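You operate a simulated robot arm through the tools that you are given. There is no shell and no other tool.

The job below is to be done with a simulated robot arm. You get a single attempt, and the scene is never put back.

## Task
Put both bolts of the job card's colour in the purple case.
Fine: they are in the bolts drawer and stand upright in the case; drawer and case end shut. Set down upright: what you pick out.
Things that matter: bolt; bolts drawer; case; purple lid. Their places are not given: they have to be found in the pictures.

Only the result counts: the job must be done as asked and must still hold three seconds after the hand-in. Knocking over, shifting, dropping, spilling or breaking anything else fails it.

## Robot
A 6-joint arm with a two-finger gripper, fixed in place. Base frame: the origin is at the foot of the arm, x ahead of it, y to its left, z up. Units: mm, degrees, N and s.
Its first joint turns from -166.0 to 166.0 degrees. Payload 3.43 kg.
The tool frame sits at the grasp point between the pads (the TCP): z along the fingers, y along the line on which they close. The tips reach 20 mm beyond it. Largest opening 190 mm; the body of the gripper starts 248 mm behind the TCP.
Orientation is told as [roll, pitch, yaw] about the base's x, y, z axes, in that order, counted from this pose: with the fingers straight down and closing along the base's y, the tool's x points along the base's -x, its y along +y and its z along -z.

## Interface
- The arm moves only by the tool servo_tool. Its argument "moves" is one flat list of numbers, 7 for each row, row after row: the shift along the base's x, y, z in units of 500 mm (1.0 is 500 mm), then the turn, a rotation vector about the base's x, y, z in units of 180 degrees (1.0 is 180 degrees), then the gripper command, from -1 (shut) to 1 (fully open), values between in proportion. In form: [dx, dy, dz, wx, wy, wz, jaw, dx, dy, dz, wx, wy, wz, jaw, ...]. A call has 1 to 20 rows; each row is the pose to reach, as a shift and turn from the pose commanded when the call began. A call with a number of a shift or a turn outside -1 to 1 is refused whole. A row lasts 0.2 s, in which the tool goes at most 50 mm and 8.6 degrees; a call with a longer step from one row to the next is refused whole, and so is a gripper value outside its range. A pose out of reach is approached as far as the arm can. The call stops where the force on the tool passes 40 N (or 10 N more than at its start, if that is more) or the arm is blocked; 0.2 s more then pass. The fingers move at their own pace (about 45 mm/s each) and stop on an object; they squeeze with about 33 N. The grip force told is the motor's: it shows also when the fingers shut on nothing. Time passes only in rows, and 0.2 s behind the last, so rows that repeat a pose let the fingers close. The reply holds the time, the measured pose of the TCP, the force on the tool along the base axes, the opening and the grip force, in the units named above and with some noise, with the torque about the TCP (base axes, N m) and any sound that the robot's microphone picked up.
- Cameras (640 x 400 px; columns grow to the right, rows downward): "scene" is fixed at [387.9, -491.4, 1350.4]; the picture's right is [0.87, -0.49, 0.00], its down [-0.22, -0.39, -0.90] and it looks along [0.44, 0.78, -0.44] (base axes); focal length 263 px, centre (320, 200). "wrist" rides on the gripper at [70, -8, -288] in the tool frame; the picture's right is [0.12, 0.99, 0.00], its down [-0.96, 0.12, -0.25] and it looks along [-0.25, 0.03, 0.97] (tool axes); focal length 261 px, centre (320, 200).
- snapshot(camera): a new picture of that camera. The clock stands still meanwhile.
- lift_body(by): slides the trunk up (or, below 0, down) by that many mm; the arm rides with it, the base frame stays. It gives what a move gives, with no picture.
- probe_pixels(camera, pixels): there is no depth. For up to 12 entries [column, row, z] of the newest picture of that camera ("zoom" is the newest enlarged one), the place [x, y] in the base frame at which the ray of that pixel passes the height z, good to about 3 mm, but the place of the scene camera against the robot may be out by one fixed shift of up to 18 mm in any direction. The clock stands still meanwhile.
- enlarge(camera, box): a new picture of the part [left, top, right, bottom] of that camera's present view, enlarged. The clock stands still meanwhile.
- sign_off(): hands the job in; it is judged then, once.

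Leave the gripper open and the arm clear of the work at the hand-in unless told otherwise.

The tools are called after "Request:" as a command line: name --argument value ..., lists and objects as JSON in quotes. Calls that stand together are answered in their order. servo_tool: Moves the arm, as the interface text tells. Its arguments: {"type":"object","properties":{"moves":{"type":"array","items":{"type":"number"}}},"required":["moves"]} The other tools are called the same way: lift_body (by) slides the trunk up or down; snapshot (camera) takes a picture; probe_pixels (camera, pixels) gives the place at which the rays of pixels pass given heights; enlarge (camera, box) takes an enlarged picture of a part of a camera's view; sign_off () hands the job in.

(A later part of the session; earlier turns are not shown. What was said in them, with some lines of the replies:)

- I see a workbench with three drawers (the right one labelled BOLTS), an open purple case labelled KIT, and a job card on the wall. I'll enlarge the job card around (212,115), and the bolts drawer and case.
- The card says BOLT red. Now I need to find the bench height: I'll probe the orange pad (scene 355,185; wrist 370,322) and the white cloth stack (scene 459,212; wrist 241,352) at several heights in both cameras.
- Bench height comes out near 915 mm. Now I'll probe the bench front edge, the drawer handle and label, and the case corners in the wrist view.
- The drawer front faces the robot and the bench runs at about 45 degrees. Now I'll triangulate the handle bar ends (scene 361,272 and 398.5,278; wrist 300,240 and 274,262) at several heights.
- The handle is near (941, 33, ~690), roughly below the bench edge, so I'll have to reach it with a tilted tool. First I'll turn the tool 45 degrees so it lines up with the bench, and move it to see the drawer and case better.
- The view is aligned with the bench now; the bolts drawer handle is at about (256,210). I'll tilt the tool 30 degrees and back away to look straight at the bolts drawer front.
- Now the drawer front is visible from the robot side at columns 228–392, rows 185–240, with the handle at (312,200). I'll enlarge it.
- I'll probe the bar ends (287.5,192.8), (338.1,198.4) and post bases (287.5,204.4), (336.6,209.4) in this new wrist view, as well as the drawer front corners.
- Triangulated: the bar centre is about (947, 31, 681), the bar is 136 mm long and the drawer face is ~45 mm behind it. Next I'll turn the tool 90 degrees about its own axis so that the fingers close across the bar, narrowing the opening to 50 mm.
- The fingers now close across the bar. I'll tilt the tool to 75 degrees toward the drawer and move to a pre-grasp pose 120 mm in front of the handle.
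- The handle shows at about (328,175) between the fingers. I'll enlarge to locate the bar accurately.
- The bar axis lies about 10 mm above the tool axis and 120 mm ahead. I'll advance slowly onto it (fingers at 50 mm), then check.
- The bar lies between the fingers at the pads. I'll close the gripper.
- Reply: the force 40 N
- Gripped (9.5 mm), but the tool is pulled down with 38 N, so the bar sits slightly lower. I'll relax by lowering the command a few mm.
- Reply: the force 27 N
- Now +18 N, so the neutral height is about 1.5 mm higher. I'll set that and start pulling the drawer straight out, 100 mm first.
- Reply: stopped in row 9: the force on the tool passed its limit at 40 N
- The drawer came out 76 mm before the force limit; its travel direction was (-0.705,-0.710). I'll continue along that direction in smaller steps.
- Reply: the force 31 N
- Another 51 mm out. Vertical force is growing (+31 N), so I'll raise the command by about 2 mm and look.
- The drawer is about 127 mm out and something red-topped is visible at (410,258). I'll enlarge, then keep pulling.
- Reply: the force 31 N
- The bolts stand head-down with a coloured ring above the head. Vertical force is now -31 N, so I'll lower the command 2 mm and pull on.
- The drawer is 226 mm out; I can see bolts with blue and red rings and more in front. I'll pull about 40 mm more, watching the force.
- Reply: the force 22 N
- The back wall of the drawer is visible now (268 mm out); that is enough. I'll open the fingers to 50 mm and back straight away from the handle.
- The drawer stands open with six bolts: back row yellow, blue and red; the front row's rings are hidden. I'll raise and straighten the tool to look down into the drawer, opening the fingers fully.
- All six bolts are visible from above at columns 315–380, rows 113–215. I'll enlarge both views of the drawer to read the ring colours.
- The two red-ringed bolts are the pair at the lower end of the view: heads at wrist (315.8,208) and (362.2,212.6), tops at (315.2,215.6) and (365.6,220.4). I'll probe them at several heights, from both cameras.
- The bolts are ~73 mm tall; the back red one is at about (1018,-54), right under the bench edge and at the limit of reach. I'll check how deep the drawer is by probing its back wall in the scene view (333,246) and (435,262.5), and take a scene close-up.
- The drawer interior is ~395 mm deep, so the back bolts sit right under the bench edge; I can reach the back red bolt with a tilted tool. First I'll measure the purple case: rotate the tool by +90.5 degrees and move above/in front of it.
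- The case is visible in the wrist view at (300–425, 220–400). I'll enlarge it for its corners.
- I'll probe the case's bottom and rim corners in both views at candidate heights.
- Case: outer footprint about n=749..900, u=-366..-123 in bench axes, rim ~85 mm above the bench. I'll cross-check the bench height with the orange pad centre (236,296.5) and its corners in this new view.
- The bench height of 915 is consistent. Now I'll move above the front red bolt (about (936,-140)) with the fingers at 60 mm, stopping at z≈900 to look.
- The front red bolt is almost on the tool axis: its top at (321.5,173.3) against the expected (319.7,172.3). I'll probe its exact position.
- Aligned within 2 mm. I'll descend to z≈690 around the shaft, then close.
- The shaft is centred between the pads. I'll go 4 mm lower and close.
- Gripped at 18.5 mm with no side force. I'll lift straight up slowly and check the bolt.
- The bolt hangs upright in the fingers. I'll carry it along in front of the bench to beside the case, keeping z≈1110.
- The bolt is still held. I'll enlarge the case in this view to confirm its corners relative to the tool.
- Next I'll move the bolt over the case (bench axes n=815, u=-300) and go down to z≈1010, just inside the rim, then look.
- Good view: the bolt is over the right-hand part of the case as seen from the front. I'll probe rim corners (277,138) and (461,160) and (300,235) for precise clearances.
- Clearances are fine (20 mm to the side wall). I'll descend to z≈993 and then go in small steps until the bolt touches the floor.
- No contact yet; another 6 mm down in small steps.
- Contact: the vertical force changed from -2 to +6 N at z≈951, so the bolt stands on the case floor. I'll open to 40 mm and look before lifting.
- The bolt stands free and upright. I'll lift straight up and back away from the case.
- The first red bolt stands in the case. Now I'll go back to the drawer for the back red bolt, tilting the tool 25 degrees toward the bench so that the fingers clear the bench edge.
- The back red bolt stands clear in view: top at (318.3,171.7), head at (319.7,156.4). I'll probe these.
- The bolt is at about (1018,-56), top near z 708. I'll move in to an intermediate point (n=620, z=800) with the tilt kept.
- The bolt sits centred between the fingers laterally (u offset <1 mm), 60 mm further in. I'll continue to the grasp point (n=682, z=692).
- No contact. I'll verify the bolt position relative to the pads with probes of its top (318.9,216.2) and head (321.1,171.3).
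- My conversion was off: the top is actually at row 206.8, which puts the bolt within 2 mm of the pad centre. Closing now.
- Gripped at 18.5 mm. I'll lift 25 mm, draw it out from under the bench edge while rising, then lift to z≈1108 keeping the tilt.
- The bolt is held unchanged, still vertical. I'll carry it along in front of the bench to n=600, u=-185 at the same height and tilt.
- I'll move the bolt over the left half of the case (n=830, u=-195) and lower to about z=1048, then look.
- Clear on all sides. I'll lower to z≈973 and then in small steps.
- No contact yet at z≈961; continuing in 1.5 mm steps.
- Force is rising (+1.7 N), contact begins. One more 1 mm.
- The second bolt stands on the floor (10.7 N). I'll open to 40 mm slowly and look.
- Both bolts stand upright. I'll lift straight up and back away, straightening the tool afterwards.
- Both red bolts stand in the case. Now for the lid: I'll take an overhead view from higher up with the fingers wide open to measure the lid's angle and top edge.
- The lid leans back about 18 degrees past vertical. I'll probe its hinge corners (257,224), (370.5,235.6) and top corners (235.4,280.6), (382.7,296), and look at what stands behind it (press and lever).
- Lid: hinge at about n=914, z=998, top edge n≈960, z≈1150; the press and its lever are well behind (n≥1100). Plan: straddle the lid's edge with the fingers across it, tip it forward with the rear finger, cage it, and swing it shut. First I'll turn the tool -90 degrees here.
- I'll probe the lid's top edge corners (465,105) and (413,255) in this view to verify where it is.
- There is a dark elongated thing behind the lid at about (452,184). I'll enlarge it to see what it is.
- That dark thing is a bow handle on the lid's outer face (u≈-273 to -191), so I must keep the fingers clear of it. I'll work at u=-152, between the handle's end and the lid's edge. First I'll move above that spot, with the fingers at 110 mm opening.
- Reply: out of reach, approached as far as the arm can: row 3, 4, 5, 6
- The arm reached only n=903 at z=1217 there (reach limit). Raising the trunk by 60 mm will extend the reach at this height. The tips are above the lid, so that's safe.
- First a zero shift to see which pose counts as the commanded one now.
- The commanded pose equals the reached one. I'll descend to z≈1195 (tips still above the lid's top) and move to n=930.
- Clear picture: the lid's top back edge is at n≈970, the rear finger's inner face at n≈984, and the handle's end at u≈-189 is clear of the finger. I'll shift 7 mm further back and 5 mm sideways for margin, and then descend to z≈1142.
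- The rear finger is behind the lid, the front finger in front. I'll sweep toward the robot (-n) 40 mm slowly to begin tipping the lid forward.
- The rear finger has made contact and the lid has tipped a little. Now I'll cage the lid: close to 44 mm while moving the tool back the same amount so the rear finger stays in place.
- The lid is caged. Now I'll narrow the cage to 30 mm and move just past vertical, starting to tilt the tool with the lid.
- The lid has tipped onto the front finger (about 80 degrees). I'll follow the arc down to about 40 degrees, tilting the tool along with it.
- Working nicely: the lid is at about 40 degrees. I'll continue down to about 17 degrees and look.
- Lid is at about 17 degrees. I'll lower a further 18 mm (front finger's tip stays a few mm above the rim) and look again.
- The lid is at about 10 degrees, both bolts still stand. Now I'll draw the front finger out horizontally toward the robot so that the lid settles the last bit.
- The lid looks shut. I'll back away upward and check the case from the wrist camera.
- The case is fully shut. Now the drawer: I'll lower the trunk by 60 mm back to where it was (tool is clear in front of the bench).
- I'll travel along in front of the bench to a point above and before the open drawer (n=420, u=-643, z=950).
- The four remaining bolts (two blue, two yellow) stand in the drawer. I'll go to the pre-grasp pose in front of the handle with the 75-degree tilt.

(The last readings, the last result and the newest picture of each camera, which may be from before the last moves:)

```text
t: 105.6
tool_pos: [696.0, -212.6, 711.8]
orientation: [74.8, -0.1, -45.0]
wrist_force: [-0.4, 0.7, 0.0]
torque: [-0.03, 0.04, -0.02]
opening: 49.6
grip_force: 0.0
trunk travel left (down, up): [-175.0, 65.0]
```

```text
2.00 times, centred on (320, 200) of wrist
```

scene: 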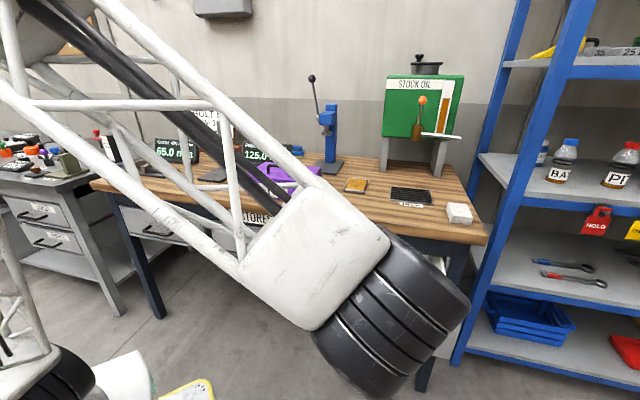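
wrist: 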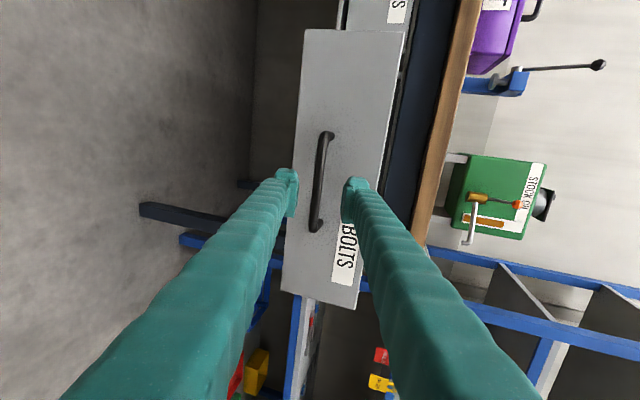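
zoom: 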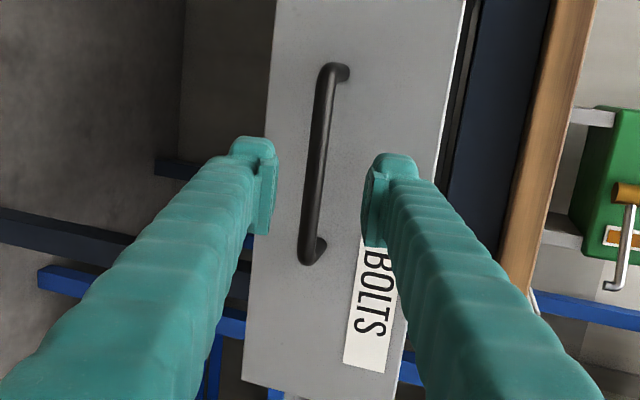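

Same view as when I let go of the handle, so the drawer has not moved. I'll advance onto the bar and close.

Request:
servo_tool --moves '[0.0289, 0.0278, -0.0115, 0, 0, 0, -0.474, 0.0578, 0.0555, -0.023, 0, 0, 0, -0.474, 0.0867, 0.0833, -0.0345, 0, 0, 0, -0.474, 0.1156, 0.111, -0.046, 0, 0, 0, -0.474, 0.1156, 0.111, -0.046, 0, 0, 0, -0.474]'

Request:
enlarge --camera "wrist" --box '[220, 100, 420, 300]'

```text
t: 106.8
tool_pos: [756.7, -157.3, 688.7]
orientation: [74.8, -0.1, -45.2]
wrist_force: [0.2, -0.3, 0.3]
torque: [-0.02, -0.01, -0.02]
opening: 50.3
grip_force: 0.0
trunk travel left (down, up): [-175.0, 65.0]
```

```text
2.00 times, centred on (320, 200) of wrist
```

zoom: 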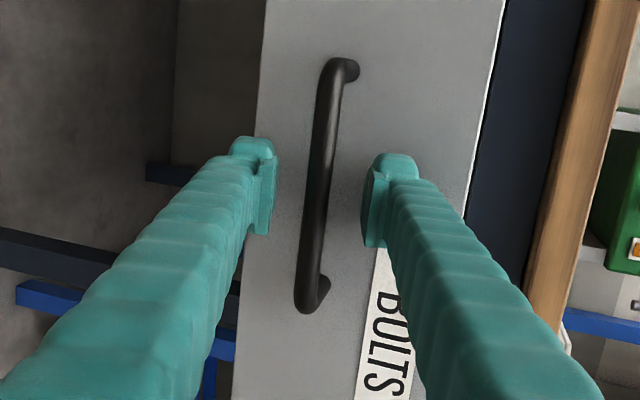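

The bar is between the pads. Closing gently.

Request:
servo_tool --moves '[0, 0, 0, 0, 0, 0, -1, 0, 0, 0, 0, 0, 0, -1, 0, 0, 0, 0, 0, 0, -1, 0, 0, 0, 0, 0, 0, -1]'

```text
t: 107.8
tool_pos: [754.7, -156.3, 687.6]
orientation: [74.8, 0.0, -45.1]
wrist_force: [-1.6, 0.5, -19.8]
torque: [0.22, 0.15, -0.18]
opening: 9.6
grip_force: 42.9
trunk travel left (down, up): [-175.0, 65.0]
```

Gripped (9.6 mm); lower the command 1.3 mm to relieve, then push the drawer in slowly, 90 mm first.

Request:
servo_tool --moves '[0, 0, -0.0026, 0, 0, 0, -1, 0.0071, 0.0071, -0.0026, 0, 0, 0, -1, 0.0212, 0.0212, -0.0026, 0, 0, 0, -1, 0.0353, 0.0354, -0.0026, 0, 0, 0, -1, 0.0494, 0.0496, -0.0026, 0, 0, 0, -1, 0.0635, 0.0637, -0.0026, 0, 0, 0, -1, 0.0777, 0.0779, -0.0026, 0, 0, 0, -1, 0.0918, 0.092, -0.0026, 0, 0, 0, -1, 0.1059, 0.1062, -0.0026, 0, 0, 0, -1, 0.12, 0.1204, -0.0026, 0, 0, 0, -1, 0.127, 0.1274, -0.0026, 0, 0, 0, -1]'

Request:
snapshot --camera "wrist"

Request:
enlarge --camera "scene" --box '[300, 200, 480, 340]'

```text
t: 110.2
tool_pos: [819.3, -93.3, 688.1]
orientation: [74.8, -0.1, -45.1]
wrist_force: [-0.3, 0.6, -17.5]
torque: [0.35, 0.32, -0.02]
opening: 9.5
grip_force: 43.0
trunk travel left (down, up): [-175.0, 65.0]
```

```text
taken
```

wrist: 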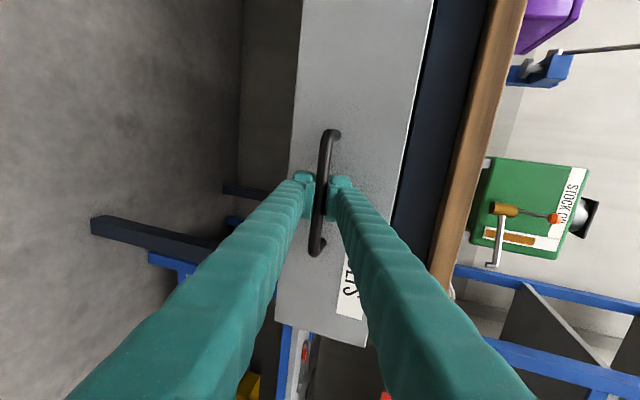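

```text
2.86 times, centred on (390, 270) of scene
```

zoom: 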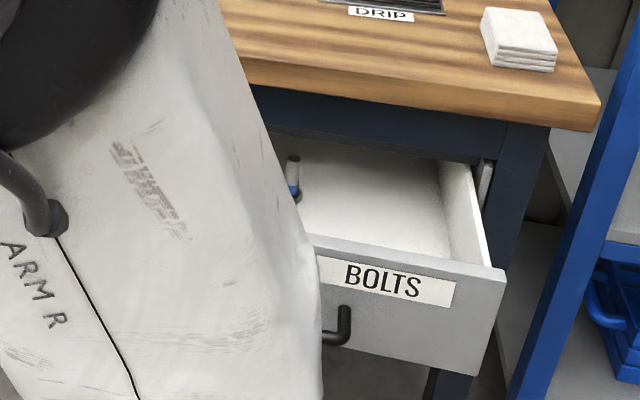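

The drawer glides in; the blue bolt still stands. Pushing another 90 mm.

Request:
servo_tool --moves '[0, 0, -0.002, 0, 0, 0, -1, 0.0071, 0.0071, -0.002, 0, 0, 0, -1, 0.0212, 0.0212, -0.002, 0, 0, 0, -1, 0.0353, 0.0354, -0.002, 0, 0, 0, -1, 0.0494, 0.0496, -0.002, 0, 0, 0, -1, 0.0635, 0.0637, -0.002, 0, 0, 0, -1, 0.0777, 0.0779, -0.002, 0, 0, 0, -1, 0.0918, 0.092, -0.002, 0, 0, 0, -1, 0.1059, 0.1062, -0.002, 0, 0, 0, -1, 0.12, 0.1204, -0.002, 0, 0, 0, -1, 0.127, 0.1274, -0.002, 0, 0, 0, -1]'

Request:
enlarge --camera "scene" --box '[300, 200, 480, 340]'

```text
t: 112.6
tool_pos: [881.5, -29.2, 687.6]
orientation: [74.9, -0.1, -45.1]
wrist_force: [6.8, -5.2, 3.0]
torque: [0.31, 0.32, -0.21]
opening: 9.4
grip_force: 43.1
trunk travel left (down, up): [-175.0, 65.0]
```

```text
2.86 times, centred on (390, 270) of scene
```

zoom: 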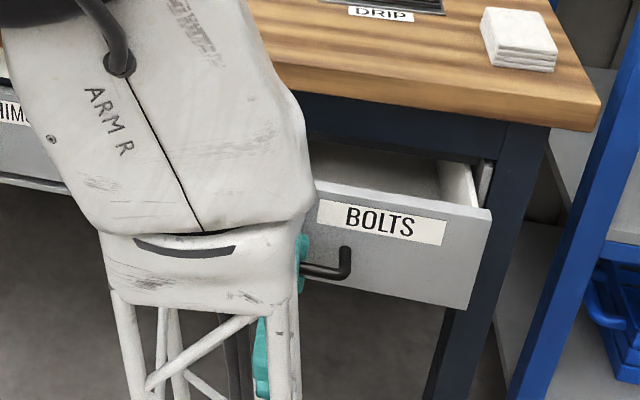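

88 mm left. I'll push 70 mm at the same pace.

Request:
servo_tool --moves '[0.0071, 0.0071, 0, 0, 0, 0, -1, 0.0212, 0.0212, 0, 0, 0, 0, -1, 0.0353, 0.0354, 0, 0, 0, 0, -1, 0.0494, 0.0496, 0, 0, 0, 0, -1, 0.0635, 0.0637, 0, 0, 0, 0, -1, 0.0777, 0.0779, 0, 0, 0, 0, -1, 0.0918, 0.092, 0, 0, 0, 0, -1, 0.099, 0.0993, 0, 0, 0, 0, -1]'

Request:
enlarge --camera "scene" --box '[300, 200, 480, 340]'

```text
t: 114.4
tool_pos: [931.2, 19.8, 687.2]
orientation: [75.0, -0.1, -45.1]
wrist_force: [3.8, -4.8, 4.8]
torque: [0.38, 0.4, 0.03]
opening: 9.4
grip_force: 42.9
trunk travel left (down, up): [-175.0, 65.0]
```

```text
2.86 times, centred on (390, 270) of scene
```

zoom: 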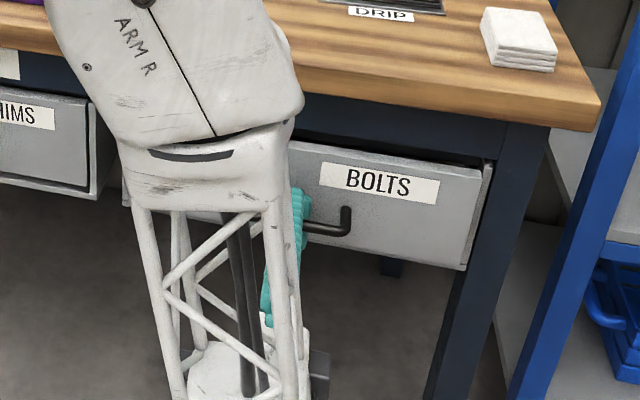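

About 18 mm left; I'll push in 3 mm steps until it stops.

Request:
servo_tool --moves '[0.0042, 0.0042, 0, 0, 0, 0, -1, 0.0085, 0.0085, 0, 0, 0, 0, -1, 0.0127, 0.0127, 0, 0, 0, 0, -1, 0.017, 0.017, 0, 0, 0, 0, -1, 0.0212, 0.0212, 0, 0, 0, 0, -1, 0.0254, 0.0254, 0, 0, 0, 0, -1, 0.0283, 0.0283, 0, 0, 0, 0, -1]'

Request:
enlarge --camera "scene" --box '[300, 200, 480, 340]'

Request:
enlarge --camera "wrist" --box '[220, 0, 480, 380]'

```text
t: 116.0
tool_pos: [946.0, 33.6, 687.2]
orientation: [74.9, -0.1, -45.2]
wrist_force: [-16.1, -17.1, 11.6]
torque: [0.38, 0.38, 0.41]
opening: 9.4
grip_force: 43.1
trunk travel left (down, up): [-175.0, 65.0]
```

```text
2.86 times, centred on (390, 270) of scene
```

zoom: 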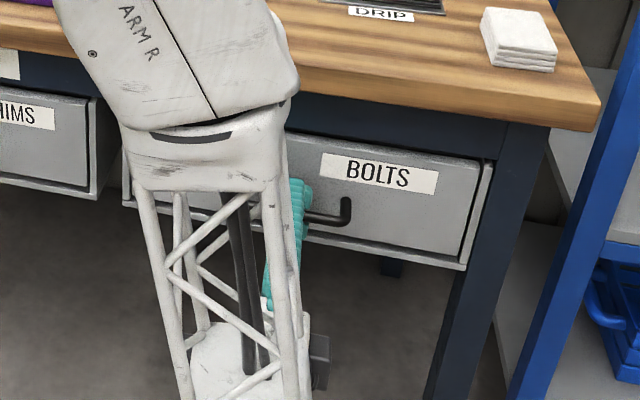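

```text
1.05 times, centred on (350, 190) of wrist (not enlarged: the box is as wide or as high as the picture)
```

zoom: 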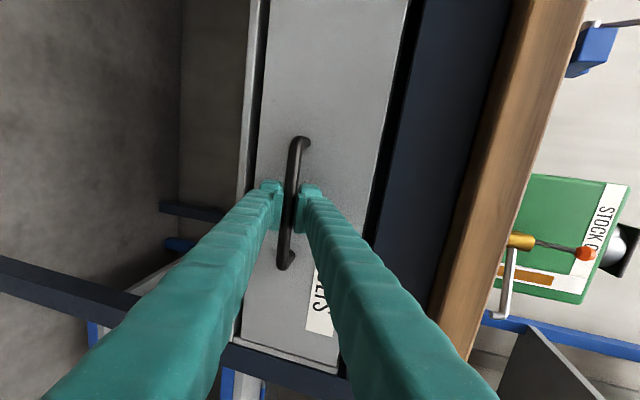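

The push force rose to 23 N at the original shut position: the drawer is fully in. I'll ease off 1 mm, open the fingers and back straight out.

Request:
servo_tool --moves '[-0.001, -0.001, 0, 0, 0, 0, -1, -0.001, -0.001, 0, 0, 0, 0, -0.474, -0.001, -0.001, 0, 0, 0, 0, -0.474, -0.001, -0.001, 0, 0, 0, 0, -0.474, -0.001, -0.001, 0, 0, 0, 0, -0.474, -0.015, -0.015, 0.0055, 0, 0, 0, -0.474, -0.043, -0.043, 0.016, 0, 0, 0, -0.474, -0.08, -0.08, 0.03, 0, 0, 0, -0.474, -0.12, -0.12, 0.045, 0, 0, 0, -0.474, -0.17, -0.17, 0.065, 0, 0, 0, -0.474, -0.22, -0.22, 0.085, 0, 0, 0, -0.474, -0.22, -0.22, 0.085, 0, 0, 0, -0.474]'

Request:
snapshot --camera "wrist"

Request:
snapshot --camera "scene"

```text
t: 118.6
tool_pos: [835.0, -76.5, 729.5]
orientation: [75.0, -0.1, -45.1]
wrist_force: [0.1, 0.8, -0.5]
torque: [0.03, -0.04, 0.0]
opening: 50.0
grip_force: 0.1
trunk travel left (down, up): [-175.0, 65.0]
```

```text
taken
```

wrist: 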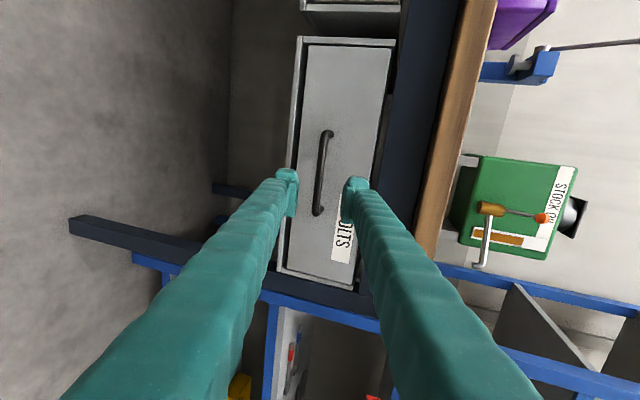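

```text
taken
```

scene: 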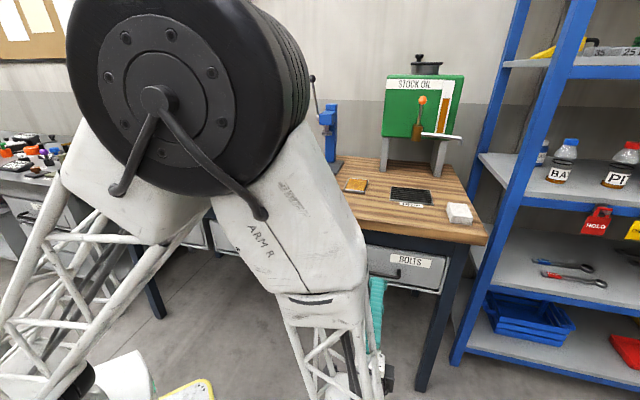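

The drawer is shut. I'll raise the arm away, un-tilting the tool, with the gripper opened.

Request:
servo_tool --moves '[-0.027, -0.024, 0.0678, -0.0219, 0.02225, 0, -0.474, -0.054, -0.048, 0.1355, -0.0439, 0.0445, 0, -0.474, -0.081, -0.072, 0.2033, -0.0658, 0.0668, 0, -0.474, -0.108, -0.096, 0.271, -0.0878, 0.089, 0, 0, -0.135, -0.12, 0.3388, -0.1097, 0.1113, 0, 1, -0.162, -0.144, 0.4065, -0.1316, 0.1335, 0, 1, -0.189, -0.168, 0.4743, -0.1536, 0.1558, 0, 1, -0.216, -0.192, 0.542, -0.1755, 0.178, 0, 1, -0.216, -0.192, 0.6, -0.1755, 0.178, 0, 1, -0.216, -0.192, 0.66, -0.1755, 0.178, 0, 1, -0.216, -0.192, 0.66, -0.1755, 0.178, 0, 1, -0.216, -0.192, 0.66, -0.1755, 0.178, 0, 1]'

Request:
snapshot --camera "wrist"

Request:
snapshot --camera "scene"

```text
t: 121.2
tool_pos: [728.5, -170.7, 1060.0]
orientation: [29.9, 0.2, -45.1]
wrist_force: [-0.7, 0.9, -0.2]
torque: [-0.01, -0.01, 0.03]
opening: 190.2
grip_force: 0.0
trunk travel left (down, up): [-175.0, 65.0]
```

```text
taken
```

wrist: 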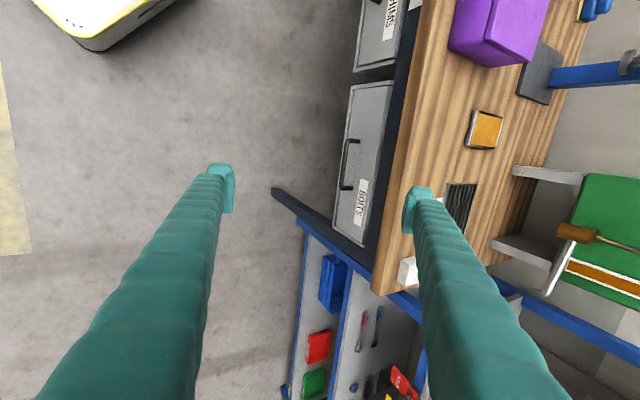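

```text
taken
```

scene: 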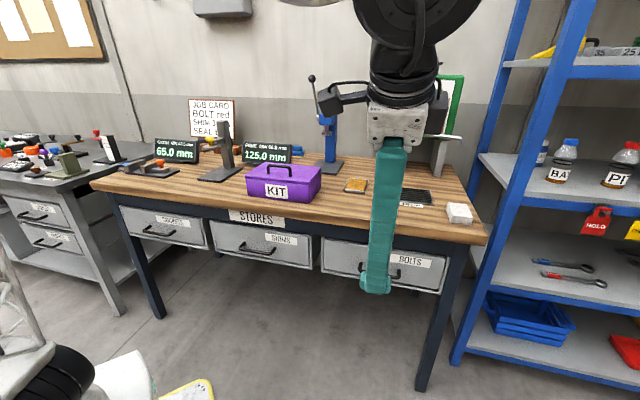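

I'll go to a clear parking pose near the start and then check the drawer and case close up.

Request:
servo_tool --moves '[-0.02, 0.04, 0.06, -0.0131, 0.0131, 0, 1, -0.055, 0.1, 0.115, -0.0262, 0.0262, 0, 1, -0.09, 0.17, 0.17, -0.0393, 0.0393, 0, 1, -0.125, 0.24, 0.225, -0.0524, 0.0524, 0, 1, -0.16, 0.31, 0.28, -0.0655, 0.0655, 0, 1, -0.195, 0.38, 0.33, -0.0786, 0.0786, 0, 1, -0.23, 0.45, 0.38, -0.0916, 0.0916, 0, 1, -0.265, 0.51, 0.42, -0.1047, 0.1047, 0, 1, -0.3, 0.564, 0.458, -0.1178, 0.1178, 0, 1, -0.3, 0.564, 0.458, -0.1178, 0.1178, 0, 1]'

Request:
snapshot --camera "scene"

Request:
enlarge --camera "scene" --box '[310, 200, 480, 300]'

Request:
enlarge --camera "scene" --box '[235, 140, 335, 215]'

Request:
snapshot --camera "wrist"

```text
t: 123.4
tool_pos: [575.9, 111.7, 1288.4]
orientation: [-0.1, 0.0, -45.3]
wrist_force: [-0.6, -0.5, -1.0]
torque: [0.07, 0.04, -0.02]
opening: 190.1
grip_force: 0.1
trunk travel left (down, up): [-175.0, 65.0]
```

```text
taken
```

scene: 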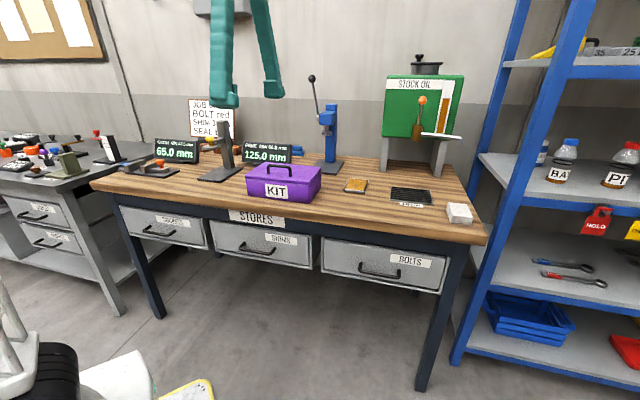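

```text
3.76 times, centred on (395, 250) of scene
```

zoom: 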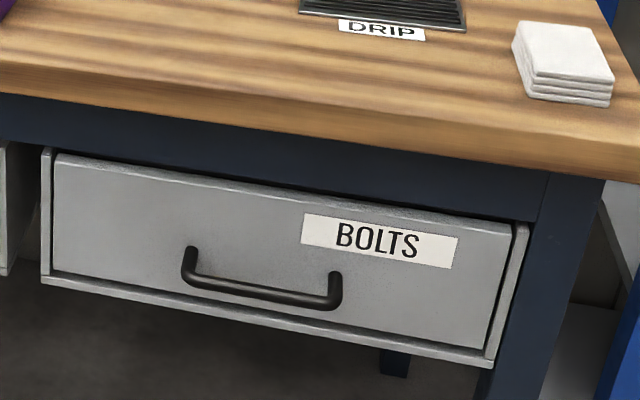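

```text
5.33 times, centred on (285, 178) of scene
```

zoom: 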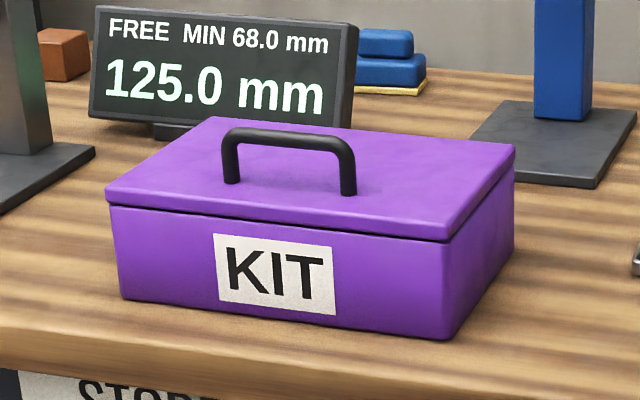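

```text
taken
```

wrist: 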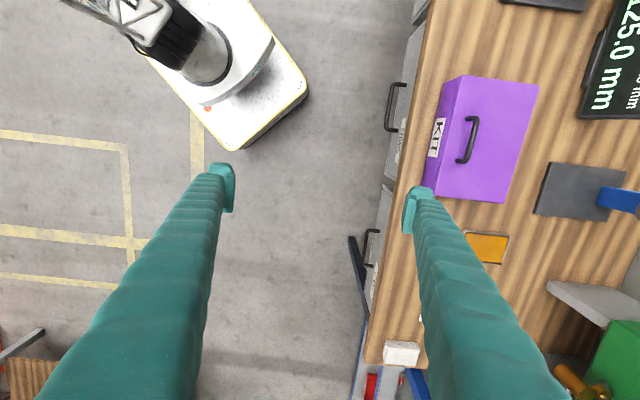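

Drawer is flush as at the start. I'll zoom in on the lid's side seam to confirm that it isn't a wedge.

Request:
enlarge --camera "scene" --box '[300, 158, 335, 205]'

Request:
enlarge --camera "scene" --box '[240, 165, 300, 205]'

```text
8.51 times, centred on (318, 182) of scene
```

zoom: 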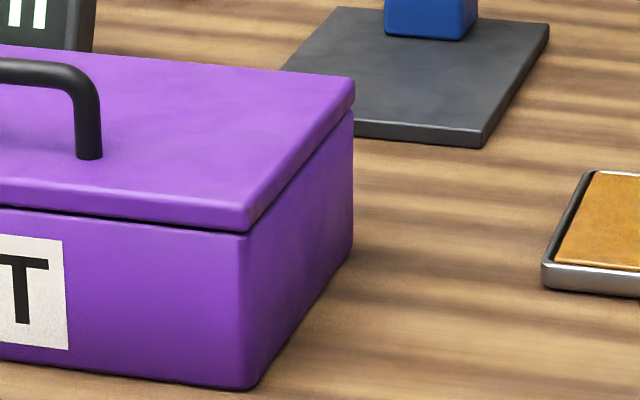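

```text
10.00 times, centred on (270, 185) of scene
```

zoom: 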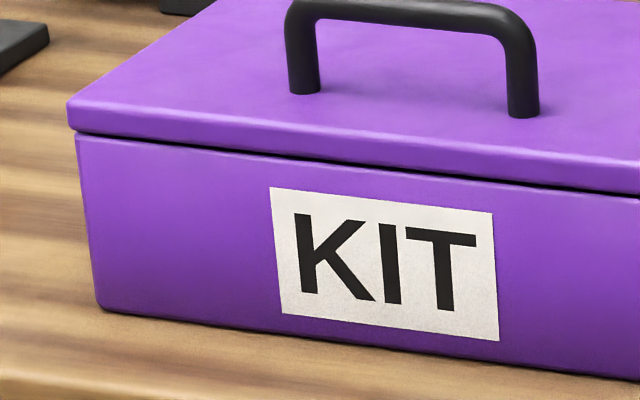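

The seam is thin and even all round, so the case is shut. The drawer is flush and the other items on the bench are where they were. Both bolts were upright when last seen, just before the lid dropped its final few millimetres; I can't see inside now. The gripper is open and the arm is clear, so I'm handing in.

Request:
sign_off

```text
The job is handed in.
```

I handed the job in with both red bolts inside the purple case. The case and the bolts drawer are both shut.

- **Bolts:** The job card said "BOLT red". I took the two red-ringed bolts from the drawer and stood them head-down in the case. The two blue and two yellow bolts stayed in the drawer. All four were standing when I began pushing it shut, but the arm blocked the view for most of the push.
- **Case:** I lowered the lid with the gripper; it dropped only the last few millimetres on its own. The seam looks even all round. Both bolts were upright just before that drop, but I couldn't see inside once the lid was shut.
- **Drawer:** I pushed it in by its handle until it stopped, back where it started. It looks flush.
- **Rest of the bench:** In the final pictures nothing else looks moved or knocked over. I left the gripper open and the arm clear of the bench.
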